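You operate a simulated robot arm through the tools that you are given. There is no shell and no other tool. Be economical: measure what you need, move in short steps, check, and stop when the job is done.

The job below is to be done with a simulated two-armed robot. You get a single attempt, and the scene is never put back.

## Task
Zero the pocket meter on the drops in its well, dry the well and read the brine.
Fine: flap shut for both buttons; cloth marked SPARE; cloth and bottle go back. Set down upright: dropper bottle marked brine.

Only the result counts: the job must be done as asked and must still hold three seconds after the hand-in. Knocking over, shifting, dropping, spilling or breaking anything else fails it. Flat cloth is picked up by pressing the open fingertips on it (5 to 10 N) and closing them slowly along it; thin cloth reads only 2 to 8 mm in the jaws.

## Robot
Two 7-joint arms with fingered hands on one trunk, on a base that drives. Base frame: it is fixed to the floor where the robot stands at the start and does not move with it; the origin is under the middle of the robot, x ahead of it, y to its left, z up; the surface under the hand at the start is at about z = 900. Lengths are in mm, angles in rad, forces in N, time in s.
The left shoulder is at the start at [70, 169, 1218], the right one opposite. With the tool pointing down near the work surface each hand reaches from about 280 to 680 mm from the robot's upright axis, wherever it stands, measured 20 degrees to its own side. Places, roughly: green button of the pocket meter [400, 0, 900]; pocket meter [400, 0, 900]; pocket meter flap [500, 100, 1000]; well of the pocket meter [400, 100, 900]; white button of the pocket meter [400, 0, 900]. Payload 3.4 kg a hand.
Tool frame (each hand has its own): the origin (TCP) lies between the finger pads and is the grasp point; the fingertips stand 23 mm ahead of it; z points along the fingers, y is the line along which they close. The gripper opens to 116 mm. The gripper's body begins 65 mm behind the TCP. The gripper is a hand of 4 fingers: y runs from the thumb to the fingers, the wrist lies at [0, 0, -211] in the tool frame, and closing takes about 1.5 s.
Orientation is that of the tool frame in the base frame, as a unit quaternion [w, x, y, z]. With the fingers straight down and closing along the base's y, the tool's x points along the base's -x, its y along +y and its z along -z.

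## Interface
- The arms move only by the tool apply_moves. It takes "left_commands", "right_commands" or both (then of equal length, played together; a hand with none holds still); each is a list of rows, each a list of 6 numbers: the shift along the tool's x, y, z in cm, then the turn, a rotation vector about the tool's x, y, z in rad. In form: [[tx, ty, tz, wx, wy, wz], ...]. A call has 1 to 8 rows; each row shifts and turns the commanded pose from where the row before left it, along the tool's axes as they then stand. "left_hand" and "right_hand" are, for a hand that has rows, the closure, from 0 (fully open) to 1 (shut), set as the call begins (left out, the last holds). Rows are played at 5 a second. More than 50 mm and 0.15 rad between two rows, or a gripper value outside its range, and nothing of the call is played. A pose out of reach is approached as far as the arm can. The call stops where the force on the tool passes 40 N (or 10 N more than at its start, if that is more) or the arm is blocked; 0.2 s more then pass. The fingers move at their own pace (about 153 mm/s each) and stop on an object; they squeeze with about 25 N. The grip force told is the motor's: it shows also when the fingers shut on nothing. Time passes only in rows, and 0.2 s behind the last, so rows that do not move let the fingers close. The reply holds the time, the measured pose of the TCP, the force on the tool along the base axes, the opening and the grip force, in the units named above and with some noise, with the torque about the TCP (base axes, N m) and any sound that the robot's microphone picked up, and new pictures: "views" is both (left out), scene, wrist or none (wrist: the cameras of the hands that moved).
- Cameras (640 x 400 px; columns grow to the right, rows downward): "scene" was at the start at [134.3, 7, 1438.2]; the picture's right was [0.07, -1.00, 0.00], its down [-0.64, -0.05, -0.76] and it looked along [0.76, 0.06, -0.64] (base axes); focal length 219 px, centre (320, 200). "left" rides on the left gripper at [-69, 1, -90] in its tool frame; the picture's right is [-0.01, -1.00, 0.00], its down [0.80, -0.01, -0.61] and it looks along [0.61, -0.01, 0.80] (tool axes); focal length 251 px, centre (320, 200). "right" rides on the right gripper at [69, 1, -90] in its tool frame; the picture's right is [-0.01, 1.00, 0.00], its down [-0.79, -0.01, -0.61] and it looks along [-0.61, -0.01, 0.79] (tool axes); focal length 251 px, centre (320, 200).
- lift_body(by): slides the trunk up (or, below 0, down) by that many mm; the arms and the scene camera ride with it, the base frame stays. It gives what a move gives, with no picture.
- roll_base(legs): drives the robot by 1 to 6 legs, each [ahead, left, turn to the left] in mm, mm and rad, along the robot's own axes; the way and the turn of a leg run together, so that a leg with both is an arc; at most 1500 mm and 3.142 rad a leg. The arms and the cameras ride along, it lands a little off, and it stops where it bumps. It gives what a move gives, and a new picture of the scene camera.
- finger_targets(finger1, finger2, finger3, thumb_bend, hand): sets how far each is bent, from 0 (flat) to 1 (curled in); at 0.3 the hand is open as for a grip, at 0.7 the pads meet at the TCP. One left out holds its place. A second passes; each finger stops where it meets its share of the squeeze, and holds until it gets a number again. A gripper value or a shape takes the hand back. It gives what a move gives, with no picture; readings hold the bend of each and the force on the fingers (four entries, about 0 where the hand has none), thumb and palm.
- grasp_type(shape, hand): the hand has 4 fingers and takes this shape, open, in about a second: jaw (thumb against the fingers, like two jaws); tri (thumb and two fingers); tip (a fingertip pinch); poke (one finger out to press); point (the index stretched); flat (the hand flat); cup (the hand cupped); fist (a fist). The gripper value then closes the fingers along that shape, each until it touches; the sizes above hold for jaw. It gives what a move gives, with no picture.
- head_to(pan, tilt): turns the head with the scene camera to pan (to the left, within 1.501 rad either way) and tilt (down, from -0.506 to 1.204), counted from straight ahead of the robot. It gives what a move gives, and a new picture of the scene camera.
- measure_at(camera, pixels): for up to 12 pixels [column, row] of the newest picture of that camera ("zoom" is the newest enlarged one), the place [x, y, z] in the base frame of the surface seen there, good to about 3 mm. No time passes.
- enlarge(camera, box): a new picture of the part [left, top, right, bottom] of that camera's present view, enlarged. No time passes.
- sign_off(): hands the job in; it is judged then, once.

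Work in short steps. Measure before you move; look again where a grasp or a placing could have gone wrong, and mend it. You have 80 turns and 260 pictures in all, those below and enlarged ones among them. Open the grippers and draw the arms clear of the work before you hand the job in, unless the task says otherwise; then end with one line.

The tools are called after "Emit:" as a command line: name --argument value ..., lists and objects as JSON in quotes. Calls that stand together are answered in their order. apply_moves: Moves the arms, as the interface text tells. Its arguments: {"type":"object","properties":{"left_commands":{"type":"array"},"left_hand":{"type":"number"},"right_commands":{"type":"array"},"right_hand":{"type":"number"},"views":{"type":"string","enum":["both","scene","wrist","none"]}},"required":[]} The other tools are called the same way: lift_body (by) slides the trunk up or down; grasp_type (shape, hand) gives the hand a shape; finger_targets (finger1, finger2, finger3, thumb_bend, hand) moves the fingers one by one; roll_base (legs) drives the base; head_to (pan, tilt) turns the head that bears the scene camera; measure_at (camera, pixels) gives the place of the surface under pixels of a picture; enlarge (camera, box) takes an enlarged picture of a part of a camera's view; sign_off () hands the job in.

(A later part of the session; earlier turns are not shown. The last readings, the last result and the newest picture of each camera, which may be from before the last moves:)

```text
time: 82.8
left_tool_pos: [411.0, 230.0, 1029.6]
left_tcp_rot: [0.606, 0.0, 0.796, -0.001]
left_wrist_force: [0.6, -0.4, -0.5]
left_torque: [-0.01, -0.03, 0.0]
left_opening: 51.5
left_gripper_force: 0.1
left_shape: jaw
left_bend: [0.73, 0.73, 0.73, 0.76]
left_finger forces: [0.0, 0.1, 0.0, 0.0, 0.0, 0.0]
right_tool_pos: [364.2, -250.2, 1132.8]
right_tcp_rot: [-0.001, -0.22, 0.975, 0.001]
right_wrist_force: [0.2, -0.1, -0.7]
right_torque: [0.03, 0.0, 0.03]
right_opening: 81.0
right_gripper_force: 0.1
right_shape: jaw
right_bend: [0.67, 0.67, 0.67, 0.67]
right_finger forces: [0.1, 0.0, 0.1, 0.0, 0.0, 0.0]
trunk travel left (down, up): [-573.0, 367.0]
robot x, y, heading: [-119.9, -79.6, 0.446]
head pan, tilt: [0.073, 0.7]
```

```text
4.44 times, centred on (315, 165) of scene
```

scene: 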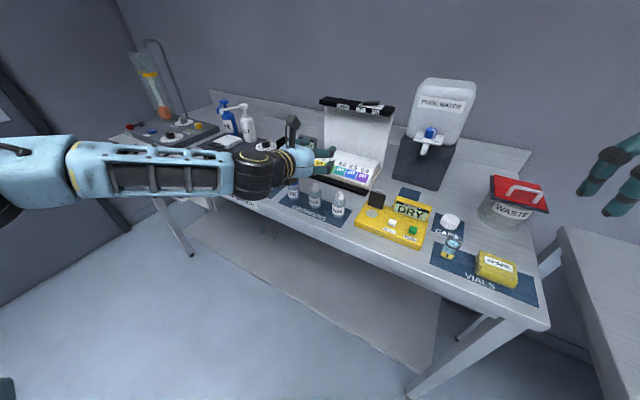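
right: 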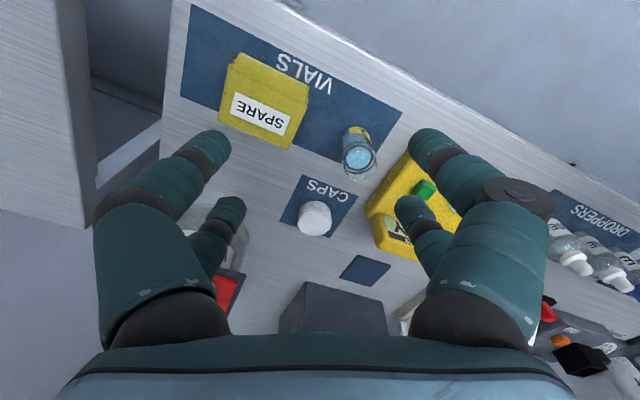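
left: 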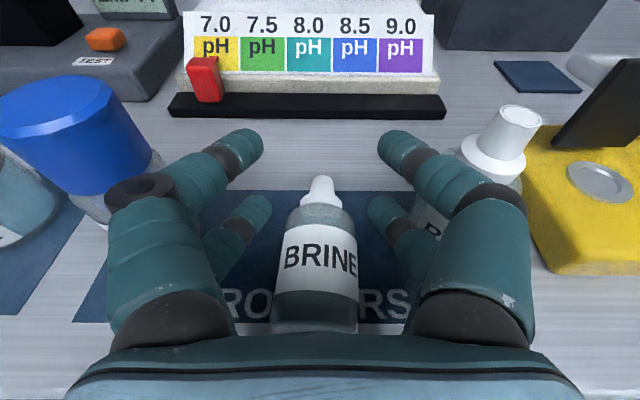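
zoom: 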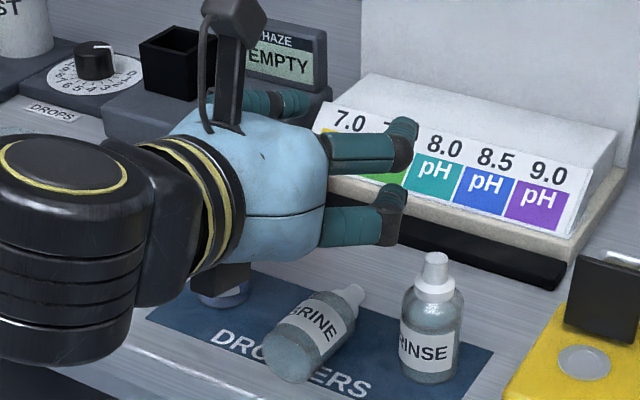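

DYE and RINSE still stand; BRINE lies with nozzle toward +x. I measure it, then raise, drive forward, and swing the left hand to point down (slightly tilted back) for a top grasp.

Emit:
measure_at --camera "zoom" --pixels '[[354, 292], [345, 305], [318, 318], [300, 335], [290, 360], [270, 355], [308, 345], [318, 380], [285, 330], [340, 340]]'

Emit:
lift_body --by 150

Emit:
roll_base --legs '[[90, -43, 0]]'

Emit:
apply_moves --left_commands '[[2.81, 0, -2.68, 0, 0, 0], [2.81, 0, -2.68, 0, 0, 0], [2.81, 0, -2.68, 0, 0, 0], [0, 0, 0, 0, 0.143, 0], [0, 0, 0, 0, 0.143, 0], [0, 0, 0, 0, 0.143, 0], [0, 0, 0, 0, 0.143, 0], [0, 0, 0, 0, 0.143, 0]]' --left_hand 0.5 --views "none"

Emit:
apply_moves --left_commands '[[0, 0, 0, 0, 0.143, 0], [0, 0, 0, 0, 0.143, 0], [0, 0, 0, 0, 0.143, 0], [0, 0, 0, 0, 0.143, 0], [0, 0, 0, 0, 0.143, 0], [0, 0, 0, 0, 0.143, 0], [-0.89, 0, 3.21, 0, 0, 0], [-0.89, 0, 3.21, 0, 0, 0]]'

```text
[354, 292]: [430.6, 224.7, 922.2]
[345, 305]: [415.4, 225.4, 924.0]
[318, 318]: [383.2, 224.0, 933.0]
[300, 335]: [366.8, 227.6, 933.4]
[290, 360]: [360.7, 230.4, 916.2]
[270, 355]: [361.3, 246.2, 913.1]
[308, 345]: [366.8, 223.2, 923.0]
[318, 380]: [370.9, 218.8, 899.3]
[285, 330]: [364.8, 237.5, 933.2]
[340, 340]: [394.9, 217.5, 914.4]
```

```text
time: 84.6
left_tool_pos: [411.0, 229.9, 1178.5]
left_tcp_rot: [0.605, 0.001, 0.796, -0.002]
left_wrist_force: [-0.5, 0.1, 0.7]
left_torque: [0.02, 0.02, 0.01]
left_opening: 51.6
left_gripper_force: 0.2
left_shape: jaw
left_bend: [0.73, 0.73, 0.73, 0.76]
left_finger forces: [0.1, 0.0, 0.0, 0.0, 0.0, 0.1]
right_tool_pos: [363.7, -249.8, 1282.2]
right_tcp_rot: [0.0, -0.22, 0.975, 0.0]
right_wrist_force: [0.0, 0.4, 0.8]
right_torque: [0.0, 0.02, -0.04]
right_opening: 80.8
right_gripper_force: 0.0
right_shape: jaw
right_bend: [0.67, 0.67, 0.67, 0.67]
right_finger forces: [0.1, 0.0, 0.1, 0.0, 0.0, 0.0]
trunk travel left (down, up): [-723.0, 217.0]
robot x, y, heading: [-121.7, -74.1, 0.446]
head pan, tilt: [0.073, 0.7]
```

```text
time: 85.7
left_tool_pos: [506.5, 230.2, 1179.6]
left_tcp_rot: [0.607, -0.001, 0.795, 0.0]
left_wrist_force: [0.4, 0.1, 0.3]
left_torque: [0.01, 0.0, 0.0]
left_opening: 51.9
left_gripper_force: 0.0
left_shape: jaw
left_bend: [0.73, 0.73, 0.73, 0.76]
left_finger forces: [0.0, 0.1, 0.1, 0.0, 0.0, 0.0]
right_tool_pos: [460.3, -251.5, 1282.9]
right_tcp_rot: [0.001, -0.221, 0.975, 0.0]
right_wrist_force: [0.4, 0.1, 0.1]
right_torque: [-0.01, 0.04, 0.0]
right_opening: 81.0
right_gripper_force: 0.1
right_shape: jaw
right_bend: [0.67, 0.67, 0.67, 0.67]
right_finger forces: [0.0, 0.0, 0.0, 0.0, 0.1, 0.0]
trunk travel left (down, up): [-723.0, 217.0]
robot x, y, heading: [-22.8, -77.0, 0.448]
head pan, tilt: [0.073, 0.7]
```

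scene: 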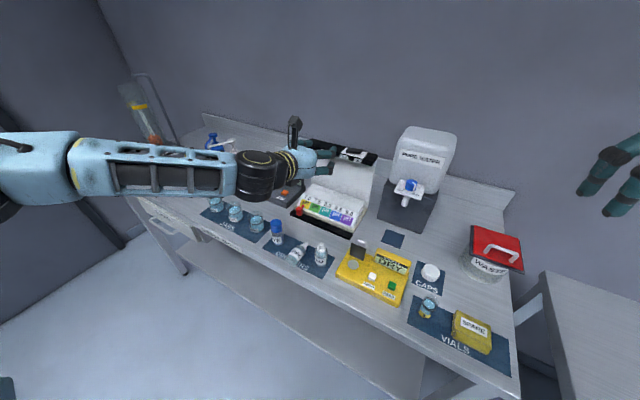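

```text
time: 87.5
left_tool_pos: [410.1, 231.5, 1153.2]
left_tcp_rot: [0.288, 0.0, 0.958, 0.0]
left_wrist_force: [-0.5, -0.1, -0.1]
left_torque: [0.0, 0.0, 0.03]
left_opening: 57.2
left_gripper_force: 0.1
left_shape: jaw
left_bend: [0.72, 0.72, 0.72, 0.75]
left_finger forces: [0.0, 0.0, 0.0, 0.0, 0.0, 0.0]
left hand out of reach, approached as far as the arm can: row 2, 3
right_tool_pos: [464.0, -250.6, 1282.1]
right_tcp_rot: [0.0, -0.22, 0.975, 0.001]
right_wrist_force: [0.3, -0.5, -0.3]
right_torque: [-0.01, -0.01, -0.01]
right_opening: 80.9
right_gripper_force: 0.0
right_shape: jaw
right_bend: [0.67, 0.67, 0.67, 0.67]
right_finger forces: [0.0, 0.0, 0.0, 0.0, 0.0, 0.0]
trunk travel left (down, up): [-723.0, 217.0]
robot x, y, heading: [-19.8, -74.4, 0.443]
head pan, tilt: [0.073, 0.7]
```

```text
time: 89.3
left_tool_pos: [316.9, 272.4, 1072.5]
left_tcp_rot: [-0.136, 0.001, 0.991, -0.001]
left_wrist_force: [0.4, 0.2, 0.0]
left_torque: [-0.01, 0.01, 0.02]
left_opening: 57.5
left_gripper_force: 0.2
left_shape: jaw
left_bend: [0.72, 0.72, 0.72, 0.75]
left_finger forces: [0.0, 0.0, 0.0, 0.1, 0.0, 0.1]
left hand out of reach, approached as far as the arm can: row 3, 4, 5, 6
right_tool_pos: [463.1, -251.1, 1282.2]
right_tcp_rot: [0.0, -0.22, 0.975, 0.0]
right_wrist_force: [-0.2, 0.9, -0.5]
right_torque: [0.01, -0.01, 0.0]
right_opening: 80.7
right_gripper_force: 0.0
right_shape: jaw
right_bend: [0.67, 0.67, 0.67, 0.67]
right_finger forces: [0.0, 0.0, 0.0, 0.1, 0.0, 0.0]
trunk travel left (down, up): [-723.0, 217.0]
robot x, y, heading: [-23.9, -79.5, 0.441]
head pan, tilt: [0.073, 0.7]
```

scene: 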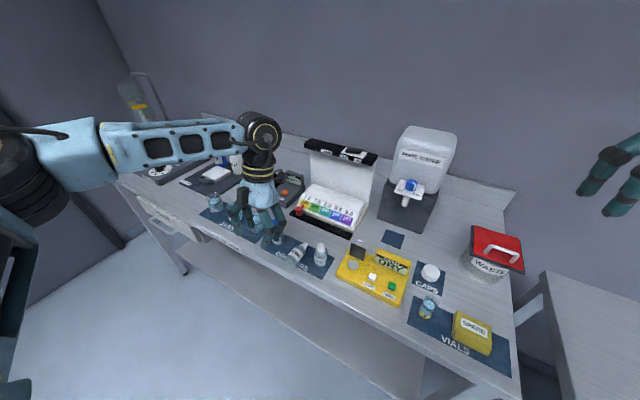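
left: 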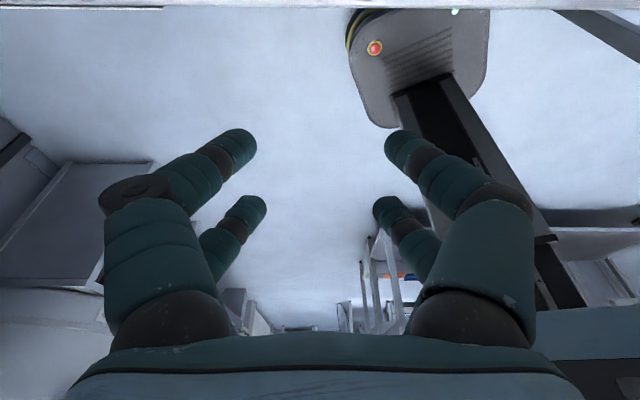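

The bottle axis runs from base (361,233) to tip (432,225); body centre (386,230). I drive the base to bring the hand over it and lower the trunk 105 mm.

Emit:
roll_base --legs '[[23, -57, 0]]'

Emit:
apply_moves --left_commands '[[-1.15, 0, -0.32, 0, 0, 0], [-1.15, 0, -0.32, 0, 0, 0]]' --views "none"

Emit:
lift_body --by -80

Emit:
enlarge --camera "left" --box '[120, 0, 520, 260]'

Emit:
enlarge --camera "scene" --box '[220, 170, 370, 300]'

```text
time: 90.3
left_tool_pos: [358.0, 235.7, 1072.5]
left_tcp_rot: [-0.134, 0.002, 0.991, -0.002]
left_wrist_force: [-0.8, 0.1, 0.2]
left_torque: [0.01, -0.03, 0.05]
left_opening: 57.5
left_gripper_force: 0.0
left_shape: jaw
left_bend: [0.72, 0.72, 0.72, 0.75]
left_finger forces: [0.0, 0.0, 0.1, 0.0, 0.1, 0.0]
right_tool_pos: [501.2, -288.3, 1285.0]
right_tcp_rot: [0.002, -0.221, 0.975, -0.002]
right_wrist_force: [0.1, 0.0, 0.5]
right_torque: [-0.05, -0.03, 0.02]
right_opening: 81.0
right_gripper_force: 0.0
right_shape: jaw
right_bend: [0.67, 0.67, 0.67, 0.67]
right_finger forces: [0.0, 0.0, 0.0, 0.1, 0.1, 0.1]
trunk travel left (down, up): [-723.0, 217.0]
robot x, y, heading: [23.3, -114.9, 0.442]
head pan, tilt: [0.073, 0.7]
```

scene: 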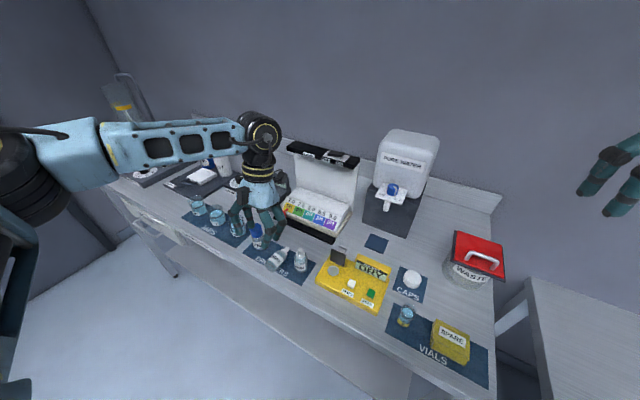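

```text
time: 90.9
left_tool_pos: [365.2, 240.7, 1075.0]
left_tcp_rot: [-0.135, 0.0, 0.991, -0.002]
left_wrist_force: [0.0, 0.1, 0.0]
left_torque: [-0.04, 0.01, -0.01]
left_opening: 57.7
left_gripper_force: 0.1
left_shape: jaw
left_bend: [0.72, 0.72, 0.72, 0.75]
left_finger forces: [0.1, 0.0, 0.0, 0.0, 0.0, 0.1]
left hand out of reach, approached as far as the arm can: row 1, 2
right_tool_pos: [505.3, -291.0, 1282.8]
right_tcp_rot: [0.001, -0.221, 0.975, 0.0]
right_wrist_force: [0.4, 0.9, -0.6]
right_torque: [-0.04, 0.0, -0.03]
right_opening: 81.0
right_gripper_force: 0.1
right_shape: jaw
right_bend: [0.67, 0.67, 0.67, 0.67]
right_finger forces: [0.0, 0.0, 0.0, 0.0, 0.1, 0.0]
trunk travel left (down, up): [-723.0, 217.0]
robot x, y, heading: [22.9, -115.8, 0.446]
head pan, tilt: [0.073, 0.7]
```

```text
time: 92.1
left_tool_pos: [364.8, 237.7, 993.4]
left_tcp_rot: [-0.134, 0.002, 0.991, -0.001]
left_wrist_force: [1.4, -0.5, -0.5]
left_torque: [0.01, -0.03, 0.02]
left_opening: 57.5
left_gripper_force: 0.0
left_shape: jaw
left_bend: [0.72, 0.72, 0.72, 0.75]
left_finger forces: [0.0, 0.1, 0.1, 0.0, 0.0, 0.1]
right_tool_pos: [505.6, -291.7, 1201.6]
right_tcp_rot: [0.001, -0.221, 0.975, 0.0]
right_wrist_force: [-0.4, -0.1, 0.0]
right_torque: [0.02, 0.01, 0.01]
right_opening: 81.0
right_gripper_force: 0.1
right_shape: jaw
right_bend: [0.67, 0.67, 0.67, 0.67]
right_finger forces: [0.0, 0.0, 0.0, 0.0, 0.1, 0.0]
trunk travel left (down, up): [-643.0, 297.0]
robot x, y, heading: [25.7, -118.3, 0.447]
head pan, tilt: [0.073, 0.7]
```

```text
1.54 times, centred on (320, 130) of left
```

zoom: 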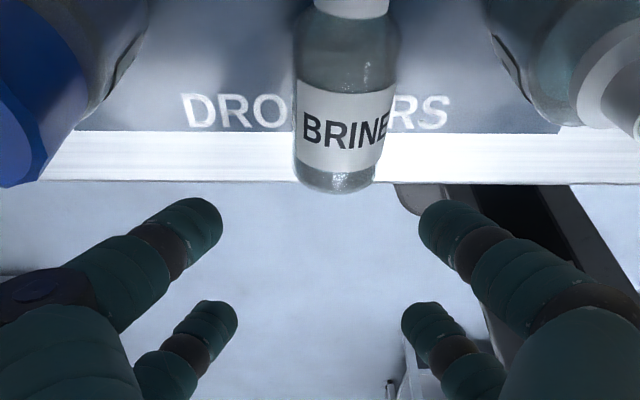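

```text
3.08 times, centred on (295, 235) of scene
```

zoom: 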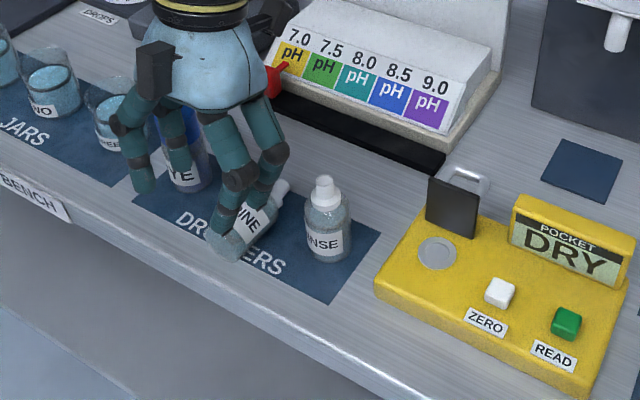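

Aligned in the camera. I drive (+21,−7), lower to z≈935, close, then lift 70 mm and look.

Emit:
roll_base --legs '[[16, -15, 0]]'

Emit:
lift_body --by -58

Emit:
apply_moves --left_commands '[[0, 0, 0, 0, 0, 0], [0, 0, 0, 0, 0, 0], [0, 0, 0, 0, 0, 0], [0, 0, 0, 0, 0, 0], [0, 0, 0, 0, 0, 0], [0, 0, 0, 0, 0, 0], [0, 0, 0, 0, 0, 0]]' --left_hand 0.85 --views "wrist"

```text
time: 92.9
left_tool_pos: [382.4, 233.3, 995.5]
left_tcp_rot: [-0.133, 0.0, 0.991, -0.002]
left_wrist_force: [0.5, -0.2, -0.1]
left_torque: [-0.03, -0.01, 0.01]
left_opening: 57.5
left_gripper_force: 0.0
left_shape: jaw
left_bend: [0.72, 0.72, 0.72, 0.75]
left_finger forces: [0.1, 0.0, 0.0, 0.1, 0.0, 0.0]
right_tool_pos: [522.4, -298.2, 1204.7]
right_tcp_rot: [0.002, -0.22, 0.975, -0.001]
right_wrist_force: [-1.1, -0.1, 0.5]
right_torque: [-0.01, -0.01, -0.04]
right_opening: 80.7
right_gripper_force: 0.1
right_shape: jaw
right_bend: [0.67, 0.67, 0.67, 0.67]
right_finger forces: [0.1, 0.0, 0.0, 0.0, 0.1, 0.0]
trunk travel left (down, up): [-643.0, 297.0]
robot x, y, heading: [42.8, -126.3, 0.444]
head pan, tilt: [0.073, 0.7]
```

scene: 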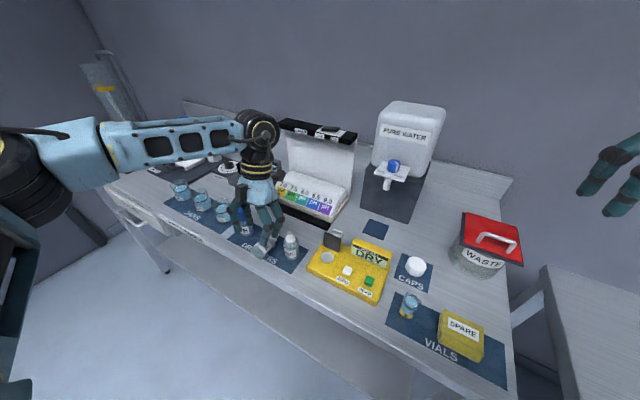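

```text
time: 93.8
left_tool_pos: [383.9, 232.2, 937.4]
left_tcp_rot: [-0.135, 0.0, 0.991, -0.001]
left_wrist_force: [1.2, 0.0, -0.3]
left_torque: [0.0, -0.03, 0.01]
left_opening: 57.7
left_gripper_force: 0.1
left_shape: jaw
left_bend: [0.72, 0.72, 0.72, 0.75]
left_finger forces: [0.0, 0.1, 0.0, 0.1, 0.0, 0.1]
right_tool_pos: [526.9, -298.4, 1145.1]
right_tcp_rot: [0.001, -0.221, 0.975, 0.001]
right_wrist_force: [0.8, -0.4, -0.8]
right_torque: [0.01, -0.02, -0.03]
right_opening: 81.1
right_gripper_force: 0.0
right_shape: jaw
right_bend: [0.67, 0.67, 0.67, 0.67]
right_finger forces: [0.0, 0.0, 0.0, 0.1, 0.0, 0.0]
trunk travel left (down, up): [-585.0, 355.0]
robot x, y, heading: [45.8, -120.4, 0.444]
head pan, tilt: [0.073, 0.7]
```

```text
time: 95.4
left_tool_pos: [386.9, 232.9, 936.8]
left_tcp_rot: [-0.135, 0.0, 0.991, -0.001]
left_wrist_force: [0.7, -0.1, 4.4]
left_torque: [0.0, 0.11, -0.01]
left_opening: 27.8
left_gripper_force: 24.2
left_shape: jaw
left_bend: [0.73, 0.74, 0.73, 0.77]
left_finger forces: [23.0, 22.1, 21.7, 0.0, 22.6, 0.0]
right_tool_pos: [526.9, -299.9, 1145.4]
right_tcp_rot: [0.001, -0.22, 0.976, 0.0]
right_wrist_force: [0.0, 0.0, -0.2]
right_torque: [-0.01, -0.04, 0.0]
right_opening: 80.9
right_gripper_force: 0.2
right_shape: jaw
right_bend: [0.67, 0.67, 0.67, 0.67]
right_finger forces: [0.0, 0.0, 0.0, 0.1, 0.0, 0.0]
trunk travel left (down, up): [-585.0, 355.0]
robot x, y, heading: [43.7, -125.6, 0.444]
head pan, tilt: [0.073, 0.7]
```

left: 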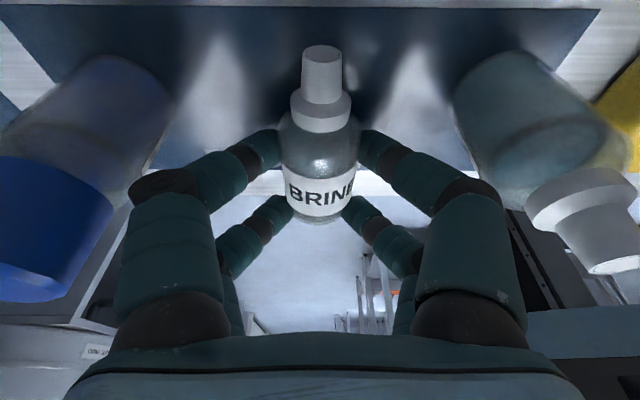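

Firm grip: 28 mm, ~22 N on every finger. I lift, back the base off, swing the bottle upright (hand forward) while extending, then roll 1.4 rad so the nozzle is about level.

Emit:
lift_body --by 125

Emit:
roll_base --legs '[[-149, 122, 0]]'

Emit:
apply_moves --left_commands '[[-1.64, -0.42, -0.45, 0, -0.143, 0], [-1.69, -0.42, -0.22, 0, -0.143, 0], [-1.7, -0.42, 0.03, 0, -0.143, 0], [-1.68, -0.42, 0.27, 0, -0.143, 0], [-1.62, -0.42, 0.51, 0, -0.143, 0], [-1.53, -0.42, 0.73, 0, -0.143, 0], [-1.41, -0.42, 0.94, 0, -0.143, 0], [-1.27, -0.42, 1.13, 0, -0.143, 0]]' --views "none"

Emit:
apply_moves --left_commands '[[-1.09, -0.42, 1.3, 0, -0.143, 0], [-0.89, -0.42, 1.45, 0, -0.143, 0], [-0.68, -0.42, 1.56, 0, -0.143, 0]]'

```text
time: 97.0
left_tool_pos: [386.2, 232.0, 1062.7]
left_tcp_rot: [-0.135, 0.001, 0.991, 0.0]
left_wrist_force: [-0.3, 0.0, -0.1]
left_torque: [-0.01, 0.03, 0.01]
left_opening: 27.5
left_gripper_force: 24.6
left_shape: jaw
left_bend: [0.73, 0.73, 0.73, 0.77]
left_finger forces: [22.8, 20.3, 20.4, 0.0, 22.7, 0.1]
right_tool_pos: [527.9, -298.5, 1270.2]
right_tcp_rot: [0.001, -0.221, 0.975, 0.0]
right_wrist_force: [0.0, 1.1, 0.3]
right_torque: [0.0, 0.02, -0.03]
right_opening: 81.1
right_gripper_force: 0.1
right_shape: jaw
right_bend: [0.67, 0.67, 0.67, 0.67]
right_finger forces: [0.1, 0.1, 0.0, 0.1, 0.0, 0.0]
trunk travel left (down, up): [-710.0, 230.0]
robot x, y, heading: [43.9, -124.8, 0.448]
head pan, tilt: [0.073, 0.7]
```

```text
time: 98.5
left_tool_pos: [201.2, 274.7, 1060.9]
left_tcp_rot: [-0.136, 0.003, 0.991, 0.0]
left_wrist_force: [0.0, 0.0, 0.2]
left_torque: [-0.02, 0.0, 0.01]
left_opening: 27.3
left_gripper_force: 25.0
left_shape: jaw
left_bend: [0.73, 0.73, 0.73, 0.77]
left_finger forces: [22.7, 20.5, 20.5, 0.0, 22.7, 0.1]
right_tool_pos: [341.6, -255.5, 1268.8]
right_tcp_rot: [0.0, -0.219, 0.976, 0.0]
right_wrist_force: [-0.2, 0.3, 0.5]
right_torque: [-0.02, 0.03, 0.04]
right_opening: 80.8
right_gripper_force: 0.0
right_shape: jaw
right_bend: [0.67, 0.67, 0.67, 0.67]
right_finger forces: [0.1, 0.1, 0.0, 0.0, 0.0, 0.0]
trunk travel left (down, up): [-710.0, 230.0]
robot x, y, heading: [-145.8, -75.6, 0.44]
head pan, tilt: [0.073, 0.7]
```

scene: 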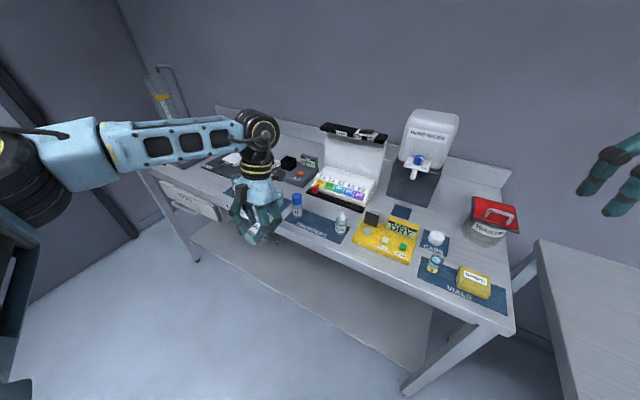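

```text
time: 100.3
left_tool_pos: [335.6, 242.1, 1060.5]
left_tcp_rot: [0.422, 0.001, 0.906, -0.003]
left_wrist_force: [0.6, 0.4, 0.3]
left_torque: [0.0, 0.0, 0.01]
left_opening: 26.9
left_gripper_force: 25.3
left_shape: jaw
left_bend: [0.73, 0.73, 0.73, 0.77]
left_finger forces: [22.8, 19.8, 20.8, 0.0, 22.5, 0.0]
right_tool_pos: [339.7, -255.6, 1270.0]
right_tcp_rot: [0.0, -0.219, 0.976, 0.0]
right_wrist_force: [-1.0, 0.1, 0.1]
right_torque: [0.01, 0.06, -0.01]
right_opening: 80.9
right_gripper_force: 0.0
right_shape: jaw
right_bend: [0.67, 0.67, 0.67, 0.67]
right_finger forces: [0.0, 0.0, 0.0, 0.0, 0.0, 0.1]
trunk travel left (down, up): [-710.0, 230.0]
robot x, y, heading: [-142.4, -80.2, 0.438]
head pan, tilt: [0.073, 0.7]
```

```text
time: 101.1
left_tool_pos: [393.5, 221.6, 1121.9]
left_tcp_rot: [0.592, -0.001, 0.806, 0.0]
left_wrist_force: [-0.8, -0.3, -0.4]
left_torque: [0.04, -0.01, 0.01]
left_opening: 26.9
left_gripper_force: 25.4
left_shape: jaw
left_bend: [0.73, 0.73, 0.73, 0.77]
left_finger forces: [22.9, 19.5, 21.0, 0.0, 22.4, 0.0]
left hand out of reach, approached as far as the arm can: row 2, 3
right_tool_pos: [338.6, -256.6, 1269.6]
right_tcp_rot: [0.001, -0.219, 0.976, 0.001]
right_wrist_force: [0.1, -0.4, -0.2]
right_torque: [0.03, -0.01, -0.01]
right_opening: 80.8
right_gripper_force: 0.1
right_shape: jaw
right_bend: [0.67, 0.67, 0.67, 0.67]
right_finger forces: [0.0, 0.0, 0.0, 0.1, 0.0, 0.0]
trunk travel left (down, up): [-710.0, 230.0]
robot x, y, heading: [-143.7, -81.0, 0.436]
head pan, tilt: [0.073, 0.7]
```

scene: 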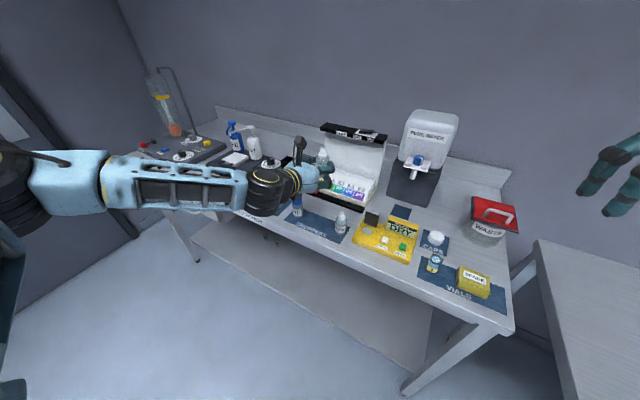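
left: 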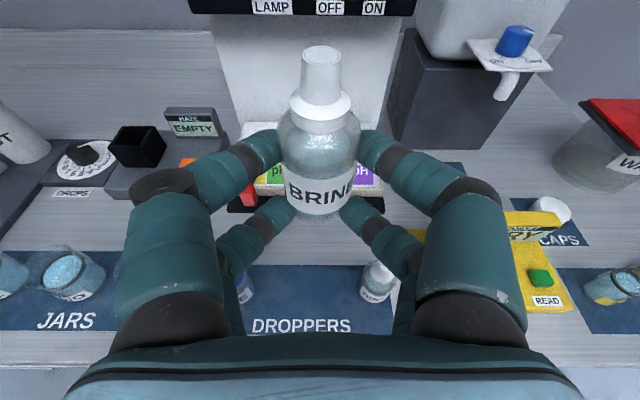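

Bottle upright in hand, "BRINE" visible. I roll 1.45 rad (nozzle to −y, still just level), then drive the base to bring the tip over the well and lower the trunk 92 mm.

Emit:
apply_moves --left_commands '[[0, 0, 0, 0, 0, 0.145], [0, 0, 0, 0, 0, 0.145], [0, 0, 0, 0, 0, 0.145], [0, 0, 0, 0, 0, 0.145], [0, 0, 0, 0, 0, 0.145], [0, 0, 0, 0, 0, 0.145], [0, 0, 0, 0, 0, 0.145], [0, 0, 0, 0, 0, 0.145]]' --views "none"

Emit:
apply_moves --left_commands '[[0, 0, 0, 0, 0, 0.145], [0, 0, 0, 0, 0, 0.145]]' --views "none"

Emit:
roll_base --legs '[[-7, -103, 0]]'

Emit:
lift_body --by -90

Emit:
enlarge --camera "scene" --box '[300, 120, 440, 240]'

Emit:
enlarge --camera "left" --box '[100, 0, 620, 400]'

```text
time: 102.9
left_tool_pos: [395.8, 220.2, 1137.4]
left_tcp_rot: [0.505, 0.438, 0.667, 0.33]
left_wrist_force: [-0.2, -0.2, -0.6]
left_torque: [-0.02, -0.01, -0.02]
left_opening: 26.5
left_gripper_force: 24.8
left_shape: jaw
left_bend: [0.73, 0.73, 0.73, 0.77]
left_finger forces: [22.7, 18.5, 19.7, 0.0, 22.6, 0.1]
left hand out of reach, approached as far as the arm can: row 1
right_tool_pos: [339.6, -255.6, 1268.8]
right_tcp_rot: [0.0, -0.218, 0.976, 0.0]
right_wrist_force: [-0.1, -0.2, -0.3]
right_torque: [0.02, 0.05, 0.0]
right_opening: 80.7
right_gripper_force: 0.0
right_shape: jaw
right_bend: [0.67, 0.67, 0.67, 0.67]
right_finger forces: [0.1, 0.1, 0.0, 0.1, 0.1, 0.0]
trunk travel left (down, up): [-710.0, 230.0]
robot x, y, heading: [-144.4, -80.8, 0.438]
head pan, tilt: [0.073, 0.7]
```

```text
time: 103.5
left_tool_pos: [395.5, 221.5, 1137.0]
left_tcp_rot: [0.453, 0.53, 0.596, 0.398]
left_wrist_force: [-0.5, -0.9, -0.1]
left_torque: [0.0, 0.04, 0.0]
left_opening: 26.8
left_gripper_force: 25.2
left_shape: jaw
left_bend: [0.73, 0.73, 0.73, 0.77]
left_finger forces: [22.8, 17.8, 18.9, 0.0, 22.7, 0.0]
right_tool_pos: [339.6, -255.0, 1269.0]
right_tcp_rot: [0.001, -0.219, 0.976, 0.0]
right_wrist_force: [-0.7, 0.2, 0.5]
right_torque: [0.0, 0.01, 0.0]
right_opening: 80.9
right_gripper_force: 0.0
right_shape: jaw
right_bend: [0.67, 0.67, 0.67, 0.67]
right_finger forces: [0.0, 0.1, 0.1, 0.0, 0.1, 0.0]
trunk travel left (down, up): [-710.0, 230.0]
robot x, y, heading: [-144.7, -77.8, 0.434]
head pan, tilt: [0.073, 0.7]
```

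```text
time: 104.7
left_tool_pos: [433.5, 126.6, 1137.8]
left_tcp_rot: [0.453, 0.53, 0.596, 0.398]
left_wrist_force: [0.4, 0.0, 0.0]
left_torque: [-0.04, 0.0, -0.04]
left_opening: 26.7
left_gripper_force: 25.1
left_shape: jaw
left_bend: [0.73, 0.73, 0.73, 0.77]
left_finger forces: [22.8, 17.8, 18.8, 0.1, 22.7, 0.0]
right_tool_pos: [376.1, -349.8, 1269.6]
right_tcp_rot: [0.0, -0.219, 0.976, -0.001]
right_wrist_force: [0.7, 0.0, -0.1]
right_torque: [0.0, 0.03, -0.02]
right_opening: 80.8
right_gripper_force: 0.0
right_shape: jaw
right_bend: [0.67, 0.67, 0.67, 0.67]
right_finger forces: [0.0, 0.1, 0.0, 0.0, 0.0, 0.1]
trunk travel left (down, up): [-710.0, 230.0]
robot x, y, heading: [-107.5, -177.6, 0.436]
head pan, tilt: [0.073, 0.7]
```

scene: 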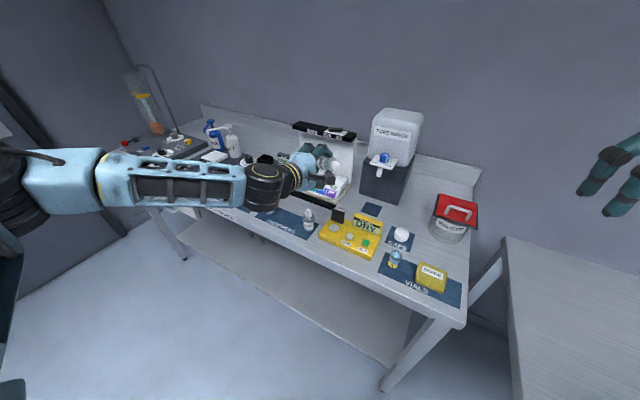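

```text
time: 106.0
left_tool_pos: [432.9, 124.4, 1047.8]
left_tcp_rot: [0.453, 0.53, 0.596, 0.399]
left_wrist_force: [0.3, 1.1, -0.5]
left_torque: [0.03, 0.03, 0.0]
left_opening: 26.8
left_gripper_force: 25.3
left_shape: jaw
left_bend: [0.73, 0.73, 0.73, 0.77]
left_finger forces: [22.7, 17.6, 18.7, 0.1, 22.7, 0.0]
right_tool_pos: [376.9, -351.8, 1179.7]
right_tcp_rot: [0.0, -0.218, 0.976, 0.001]
right_wrist_force: [-0.9, 0.3, 1.0]
right_torque: [0.0, 0.0, -0.01]
right_opening: 81.1
right_gripper_force: 0.0
right_shape: jaw
right_bend: [0.67, 0.67, 0.67, 0.67]
right_finger forces: [0.0, 0.1, 0.0, 0.0, 0.0, 0.0]
trunk travel left (down, up): [-620.0, 320.0]
robot x, y, heading: [-108.4, -172.3, 0.439]
head pan, tilt: [0.073, 0.7]
```

```text
3.33 times, centred on (370, 180) of scene
```

zoom: 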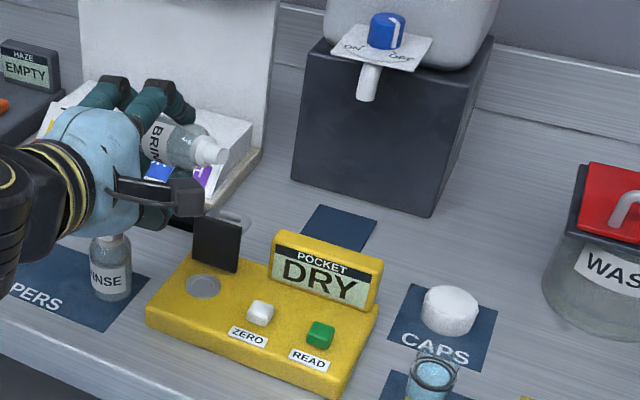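

```text
1.00 times, centred on (360, 200) of left (not enlarged: the box is as wide or as high as the picture)
```

zoom: 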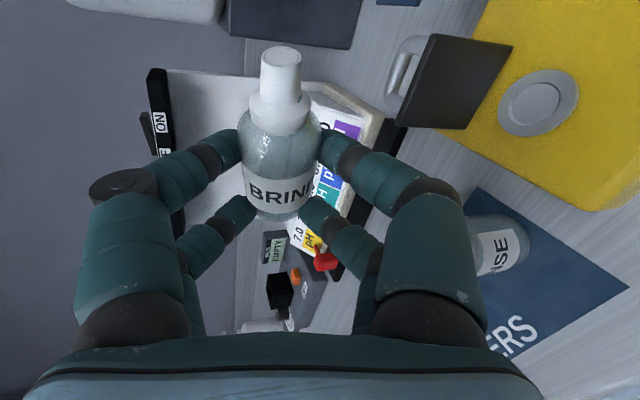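

Tip should be ≈(436,77,1053), just over the well. I roll on in stages, with small base corrections to keep the nozzle over the well as it swings under the hand.

Emit:
measure_at --camera "zoom" --pixels '[[281, 58], [270, 60], [292, 65], [280, 100], [275, 180], [537, 102]]'

Emit:
apply_moves --left_commands '[[0, 0, 0, 0, 0, 0.145], [0, 0, 0, 0, 0, 0.145], [0, 0, 0, 0, 0, 0.145], [0, 0, 0, 0, 0, 0.145], [0, 0, 0, 0, 0, 0.145], [0, 0, 0, 0, 0, 0.145], [0, 0, 0, 0, 0, 0.145]]' --views "none"

Emit:
roll_base --legs '[[2, -20, 0]]'

Emit:
apply_moves --left_commands '[[0, 0, 0, 0, 0, 0.145], [0, 0, 0, 0, 0, 0.145], [0, 0, 0, 0, 0, 0.145]]' --views "none"

Emit:
roll_base --legs '[[-5, -18, 0]]'

Emit:
enlarge --camera "scene" --box '[280, 140, 400, 240]'

Emit:
enlarge --camera "left" --box '[0, 0, 640, 400]'

Emit:
measure_at --camera "zoom" --pixels '[[281, 58], [272, 62], [290, 62], [281, 48], [280, 100], [275, 180]]'

```text
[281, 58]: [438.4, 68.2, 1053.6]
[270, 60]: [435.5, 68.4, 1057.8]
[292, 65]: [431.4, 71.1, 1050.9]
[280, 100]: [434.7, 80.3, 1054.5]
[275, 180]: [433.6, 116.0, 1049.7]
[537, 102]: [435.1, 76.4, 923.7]
```

```text
time: 107.5
left_tool_pos: [432.5, 125.1, 1048.0]
left_tcp_rot: [0.201, 0.753, 0.263, 0.569]
left_wrist_force: [5.5, -0.7, -4.2]
left_torque: [-0.02, 0.16, -0.11]
left_opening: 21.9
left_gripper_force: 24.7
left_shape: jaw
left_bend: [0.74, 0.77, 0.77, 0.78]
left_finger forces: [20.2, 0.0, 0.1, 0.0, 20.3, 0.0]
right_tool_pos: [376.2, -352.0, 1180.5]
right_tcp_rot: [0.001, -0.218, 0.976, 0.0]
right_wrist_force: [-0.3, -0.7, 0.1]
right_torque: [0.0, -0.03, -0.04]
right_opening: 81.1
right_gripper_force: 0.1
right_shape: jaw
right_bend: [0.67, 0.67, 0.67, 0.67]
right_finger forces: [0.1, 0.0, 0.1, 0.0, 0.0, 0.0]
trunk travel left (down, up): [-620.0, 320.0]
robot x, y, heading: [-107.3, -173.4, 0.44]
head pan, tilt: [0.073, 0.7]
```

```text
time: 108.3
left_tool_pos: [440.9, 112.2, 1047.2]
left_tcp_rot: [0.203, 0.752, 0.264, 0.569]
left_wrist_force: [-5.2, 0.9, 3.0]
left_torque: [0.04, -0.23, 0.12]
left_opening: 21.8
left_gripper_force: 25.1
left_shape: jaw
left_bend: [0.74, 0.77, 0.77, 0.78]
left_finger forces: [21.9, 0.0, 0.0, 0.0, 22.1, 0.0]
right_tool_pos: [384.7, -365.6, 1180.7]
right_tcp_rot: [0.001, -0.219, 0.976, -0.002]
right_wrist_force: [0.0, 0.4, -0.5]
right_torque: [-0.04, 0.01, 0.0]
right_opening: 80.9
right_gripper_force: 0.0
right_shape: jaw
right_bend: [0.67, 0.67, 0.67, 0.67]
right_finger forces: [0.0, 0.0, 0.1, 0.1, 0.0, 0.0]
trunk travel left (down, up): [-620.0, 320.0]
robot x, y, heading: [-95.2, -192.4, 0.444]
head pan, tilt: [0.073, 0.7]
```

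scene: 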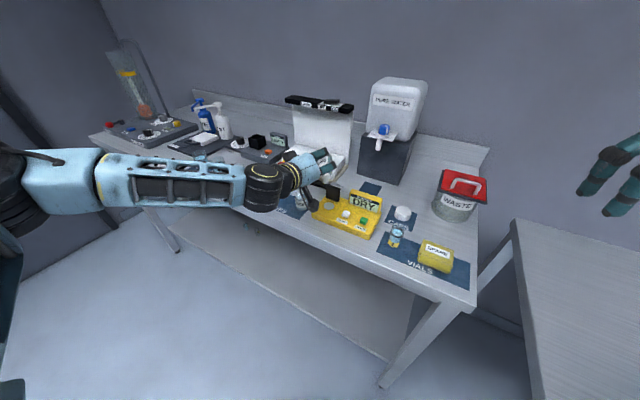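

```text
time: 109.1
left_tool_pos: [442.2, 107.2, 1046.8]
left_tcp_rot: [0.074, 0.792, 0.094, 0.599]
left_wrist_force: [-5.3, 0.1, 4.8]
left_torque: [0.0, -0.26, 0.07]
left_opening: 22.1
left_gripper_force: 24.7
left_shape: jaw
left_bend: [0.74, 0.77, 0.77, 0.78]
left_finger forces: [22.0, 0.0, 0.1, 0.0, 22.0, 0.0]
right_tool_pos: [387.1, -368.6, 1179.9]
right_tcp_rot: [0.002, -0.219, 0.976, 0.0]
right_wrist_force: [-0.4, 0.5, 0.4]
right_torque: [0.01, 0.02, -0.02]
right_opening: 80.8
right_gripper_force: 0.1
right_shape: jaw
right_bend: [0.67, 0.67, 0.67, 0.67]
right_finger forces: [0.0, 0.1, 0.0, 0.0, 0.0, 0.0]
trunk travel left (down, up): [-620.0, 320.0]
robot x, y, heading: [-97.3, -192.1, 0.441]
head pan, tilt: [0.073, 0.7]
```

```text
time: 109.9
left_tool_pos: [445.1, 93.0, 1045.6]
left_tcp_rot: [0.076, 0.791, 0.095, 0.599]
left_wrist_force: [-4.7, 0.4, 4.5]
left_torque: [-0.02, -0.28, 0.07]
left_opening: 21.9
left_gripper_force: 24.7
left_shape: jaw
left_bend: [0.74, 0.77, 0.77, 0.78]
left_finger forces: [22.1, 0.1, 0.0, 0.0, 22.2, 0.0]
right_tool_pos: [387.9, -384.0, 1181.0]
right_tcp_rot: [0.0, -0.219, 0.976, -0.001]
right_wrist_force: [-0.1, 0.6, 0.8]
right_torque: [0.02, -0.03, -0.02]
right_opening: 80.8
right_gripper_force: 0.1
right_shape: jaw
right_bend: [0.67, 0.67, 0.67, 0.67]
right_finger forces: [0.0, 0.0, 0.0, 0.1, 0.1, 0.0]
trunk travel left (down, up): [-620.0, 320.0]
robot x, y, heading: [-92.7, -213.7, 0.439]
head pan, tilt: [0.073, 0.7]
```

scene: 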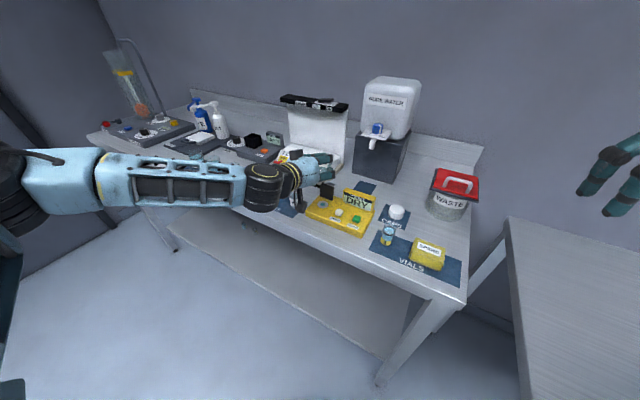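

```text
4.00 times, centred on (340, 190) of scene
```

zoom: 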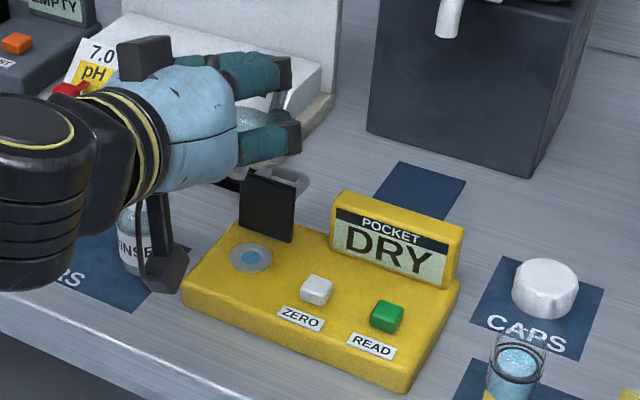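

```text
1.00 times, centred on (320, 200) of left (not enlarged: the box is as wide or as high as the picture)
```

zoom: 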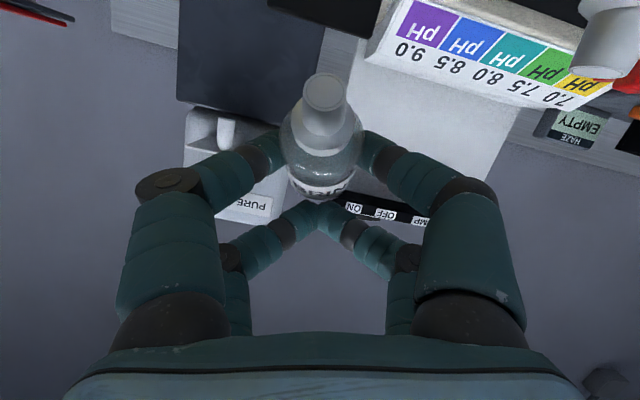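

```text
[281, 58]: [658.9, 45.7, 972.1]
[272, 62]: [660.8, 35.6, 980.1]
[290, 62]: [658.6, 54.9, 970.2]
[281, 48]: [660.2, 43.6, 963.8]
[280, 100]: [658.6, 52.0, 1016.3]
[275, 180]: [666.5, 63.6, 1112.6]
```

A drop of brine is now in the well, but the bottle pivoted in the grip (only one finger pair holds it, about 45° to the tool). I unroll, raise, drive back over the DROPPERS mat and pitch the hand to ~45° so the bottle hangs upright.

Emit:
lift_body --by 50

Emit:
apply_moves --left_commands '[[0, 0, 0, 0, 0, -0.145], [0, 0, 0, 0, 0, -0.145], [0, 0, 0, 0, 0, -0.145], [0, 0, 0, 0, 0, -0.145], [0, 0, 0, 0, 0, -0.145], [0, 0, 0, 0, 0, -0.145], [0, 0, 0, 0, 0, -0.145], [0, 0, 0, 0, 0, -0.145]]' --views "none"

Emit:
apply_moves --left_commands '[[0, 0, 0, 0, 0, -0.145], [0, 0, 0, 0, 0, -0.145], [0, 0, 0, 0, 0, -0.145], [0, 0, 0, 0, 0, -0.145], [0, 0, 0, 0, 0, -0.145], [0, 0, 0, 0, 0, -0.145], [0, 0, 0, 0, 0, -0.145], [0, 0, 0, 0, 0, -0.145]]' --views "none"

Emit:
apply_moves --left_commands '[[0, 0, 0, 0, 0, -0.145], [0, 0, 0, 0, 0, -0.145], [0, 0, 0, 0, 0, -0.145], [0, 0, 0, 0, 0, -0.145]]' --views "wrist"

Emit:
roll_base --legs '[[13, 154, 0]]'

Emit:
apply_moves --left_commands '[[0, 0, 0, 0, 0.122, 0], [0, 0, 0, 0, 0.122, 0], [0, 0, 0, 0, 0.122, 0], [0, 0, 0, 0, 0.122, 0]]' --views "wrist"

Emit:
enlarge --camera "scene" --box '[240, 120, 420, 250]'

```text
time: 110.8
left_tool_pos: [446.6, 91.4, 1097.7]
left_tcp_rot: [0.075, 0.792, 0.094, 0.599]
left_wrist_force: [-6.6, 1.6, 3.4]
left_torque: [-0.01, -0.24, 0.08]
left_opening: 22.0
left_gripper_force: 25.0
left_shape: jaw
left_bend: [0.74, 0.77, 0.77, 0.78]
left_finger forces: [22.1, 0.0, 0.2, 0.1, 22.2, 0.0]
right_tool_pos: [389.6, -386.6, 1230.5]
right_tcp_rot: [0.001, -0.219, 0.976, 0.0]
right_wrist_force: [0.0, -0.2, -0.3]
right_torque: [0.03, 0.01, 0.01]
right_opening: 81.2
right_gripper_force: 0.0
right_shape: jaw
right_bend: [0.67, 0.67, 0.67, 0.67]
right_finger forces: [0.1, 0.0, 0.0, 0.0, 0.0, 0.0]
trunk travel left (down, up): [-670.0, 270.0]
robot x, y, heading: [-91.3, -208.7, 0.438]
head pan, tilt: [0.073, 0.7]
```

```text
time: 112.6
left_tool_pos: [446.5, 89.7, 1097.8]
left_tcp_rot: [0.391, 0.61, 0.513, 0.459]
left_wrist_force: [0.6, 0.3, -0.5]
left_torque: [0.02, 0.04, -0.01]
left_opening: 21.9
left_gripper_force: 24.7
left_shape: jaw
left_bend: [0.74, 0.77, 0.77, 0.78]
left_finger forces: [21.4, 0.0, 0.0, 0.1, 21.9, 0.1]
right_tool_pos: [389.7, -385.0, 1229.4]
right_tcp_rot: [0.0, -0.219, 0.976, -0.001]
right_wrist_force: [0.5, 0.7, -0.1]
right_torque: [0.0, 0.02, 0.04]
right_opening: 81.0
right_gripper_force: 0.0
right_shape: jaw
right_bend: [0.67, 0.67, 0.67, 0.67]
right_finger forces: [0.0, 0.1, 0.0, 0.1, 0.1, 0.1]
trunk travel left (down, up): [-670.0, 270.0]
robot x, y, heading: [-95.4, -209.5, 0.443]
head pan, tilt: [0.073, 0.7]
```

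```text
time: 114.4
left_tool_pos: [446.5, 90.6, 1096.6]
left_tcp_rot: [0.579, 0.227, 0.764, 0.17]
left_wrist_force: [-0.3, 0.4, -0.1]
left_torque: [0.01, 0.04, -0.03]
left_opening: 21.8
left_gripper_force: 25.4
left_shape: jaw
left_bend: [0.74, 0.77, 0.77, 0.78]
left_finger forces: [21.5, 0.0, 0.0, 0.0, 21.8, 0.0]
right_tool_pos: [390.3, -386.4, 1229.2]
right_tcp_rot: [0.0, -0.219, 0.976, 0.0]
right_wrist_force: [-0.4, 0.2, 0.4]
right_torque: [0.01, 0.0, 0.01]
right_opening: 80.8
right_gripper_force: 0.0
right_shape: jaw
right_bend: [0.67, 0.67, 0.67, 0.67]
right_finger forces: [0.0, 0.0, 0.0, 0.0, 0.0, 0.1]
trunk travel left (down, up): [-670.0, 270.0]
robot x, y, heading: [-92.8, -210.8, 0.442]
head pan, tilt: [0.073, 0.7]
```

```text
time: 115.4
left_tool_pos: [446.0, 91.2, 1098.1]
left_tcp_rot: [0.603, 0.0, 0.798, -0.002]
left_wrist_force: [-1.3, -0.2, -0.2]
left_torque: [0.0, 0.01, 0.05]
left_opening: 21.9
left_gripper_force: 24.9
left_shape: jaw
left_bend: [0.74, 0.77, 0.77, 0.78]
left_finger forces: [21.7, 0.0, 0.1, 0.0, 21.6, 0.0]
right_tool_pos: [389.1, -386.3, 1231.0]
right_tcp_rot: [0.002, -0.219, 0.976, 0.0]
right_wrist_force: [1.0, -0.1, 0.3]
right_torque: [0.0, -0.02, 0.04]
right_opening: 80.9
right_gripper_force: 0.1
right_shape: jaw
right_bend: [0.67, 0.67, 0.67, 0.67]
right_finger forces: [0.0, 0.0, 0.0, 0.0, 0.0, 0.0]
trunk travel left (down, up): [-670.0, 270.0]
robot x, y, heading: [-95.3, -210.5, 0.439]
head pan, tilt: [0.073, 0.7]
```

left: 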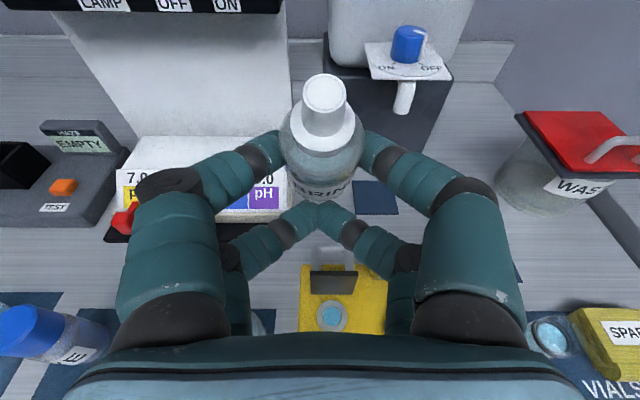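

```text
time: 116.8
left_tool_pos: [392.2, 235.3, 1097.2]
left_tcp_rot: [0.603, 0.002, 0.797, -0.002]
left_wrist_force: [0.1, 0.9, -1.1]
left_torque: [-0.01, 0.02, 0.03]
left_opening: 22.0
left_gripper_force: 25.0
left_shape: jaw
left_bend: [0.74, 0.77, 0.77, 0.78]
left_finger forces: [21.6, 0.0, 0.0, 0.0, 21.7, 0.1]
right_tool_pos: [336.4, -244.2, 1228.8]
right_tcp_rot: [0.0, -0.219, 0.976, 0.001]
right_wrist_force: [0.4, -0.9, -0.7]
right_torque: [-0.01, 0.02, 0.0]
right_opening: 80.9
right_gripper_force: 0.0
right_shape: jaw
right_bend: [0.67, 0.67, 0.67, 0.67]
right_finger forces: [0.0, 0.1, 0.1, 0.0, 0.0, 0.0]
trunk travel left (down, up): [-670.0, 270.0]
robot x, y, heading: [-144.9, -66.5, 0.437]
head pan, tilt: [0.073, 0.7]
```

scene: 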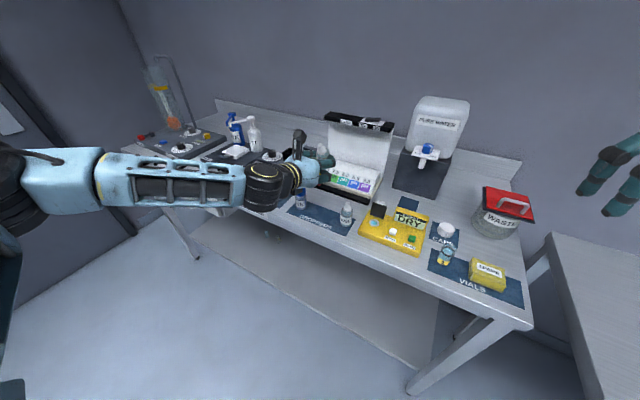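

```text
time: 117.8
left_tool_pos: [385.0, 238.6, 1098.3]
left_tcp_rot: [0.393, 0.003, 0.919, -0.002]
left_wrist_force: [-0.1, -0.3, -0.1]
left_torque: [-0.02, 0.07, 0.02]
left_opening: 22.1
left_gripper_force: 25.3
left_shape: jaw
left_bend: [0.74, 0.77, 0.77, 0.78]
left_finger forces: [21.8, 0.1, 0.0, 0.0, 21.8, 0.0]
left hand out of reach, approached as far as the arm can: row 4
right_tool_pos: [335.4, -241.9, 1230.0]
right_tcp_rot: [0.001, -0.219, 0.976, 0.0]
right_wrist_force: [0.4, -0.4, 0.7]
right_torque: [0.0, 0.02, 0.0]
right_opening: 81.0
right_gripper_force: 0.0
right_shape: jaw
right_bend: [0.67, 0.67, 0.67, 0.67]
right_finger forces: [0.0, 0.1, 0.1, 0.1, 0.0, 0.0]
trunk travel left (down, up): [-670.0, 270.0]
robot x, y, heading: [-144.8, -64.6, 0.443]
head pan, tilt: [0.073, 0.7]
```

left: 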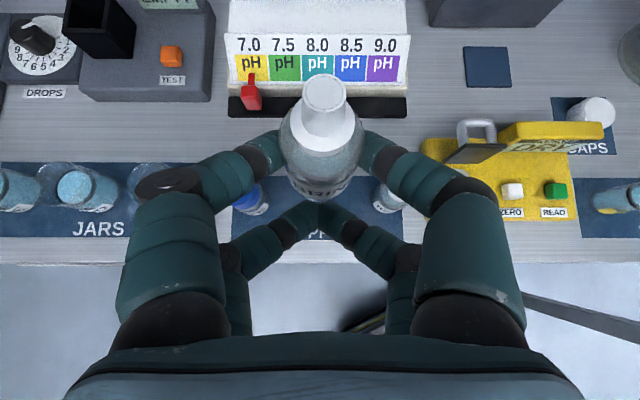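

```text
3.08 times, centred on (330, 185) of scene
```

zoom: 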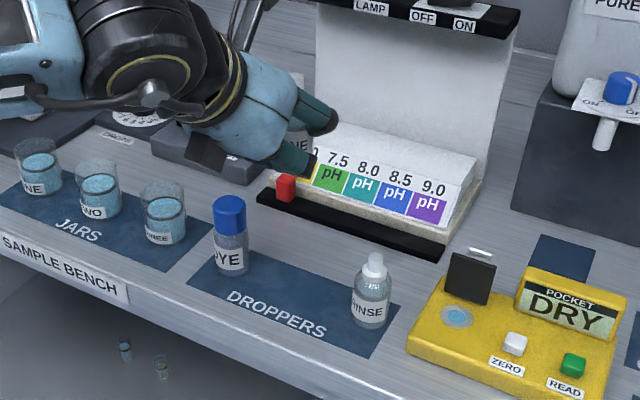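

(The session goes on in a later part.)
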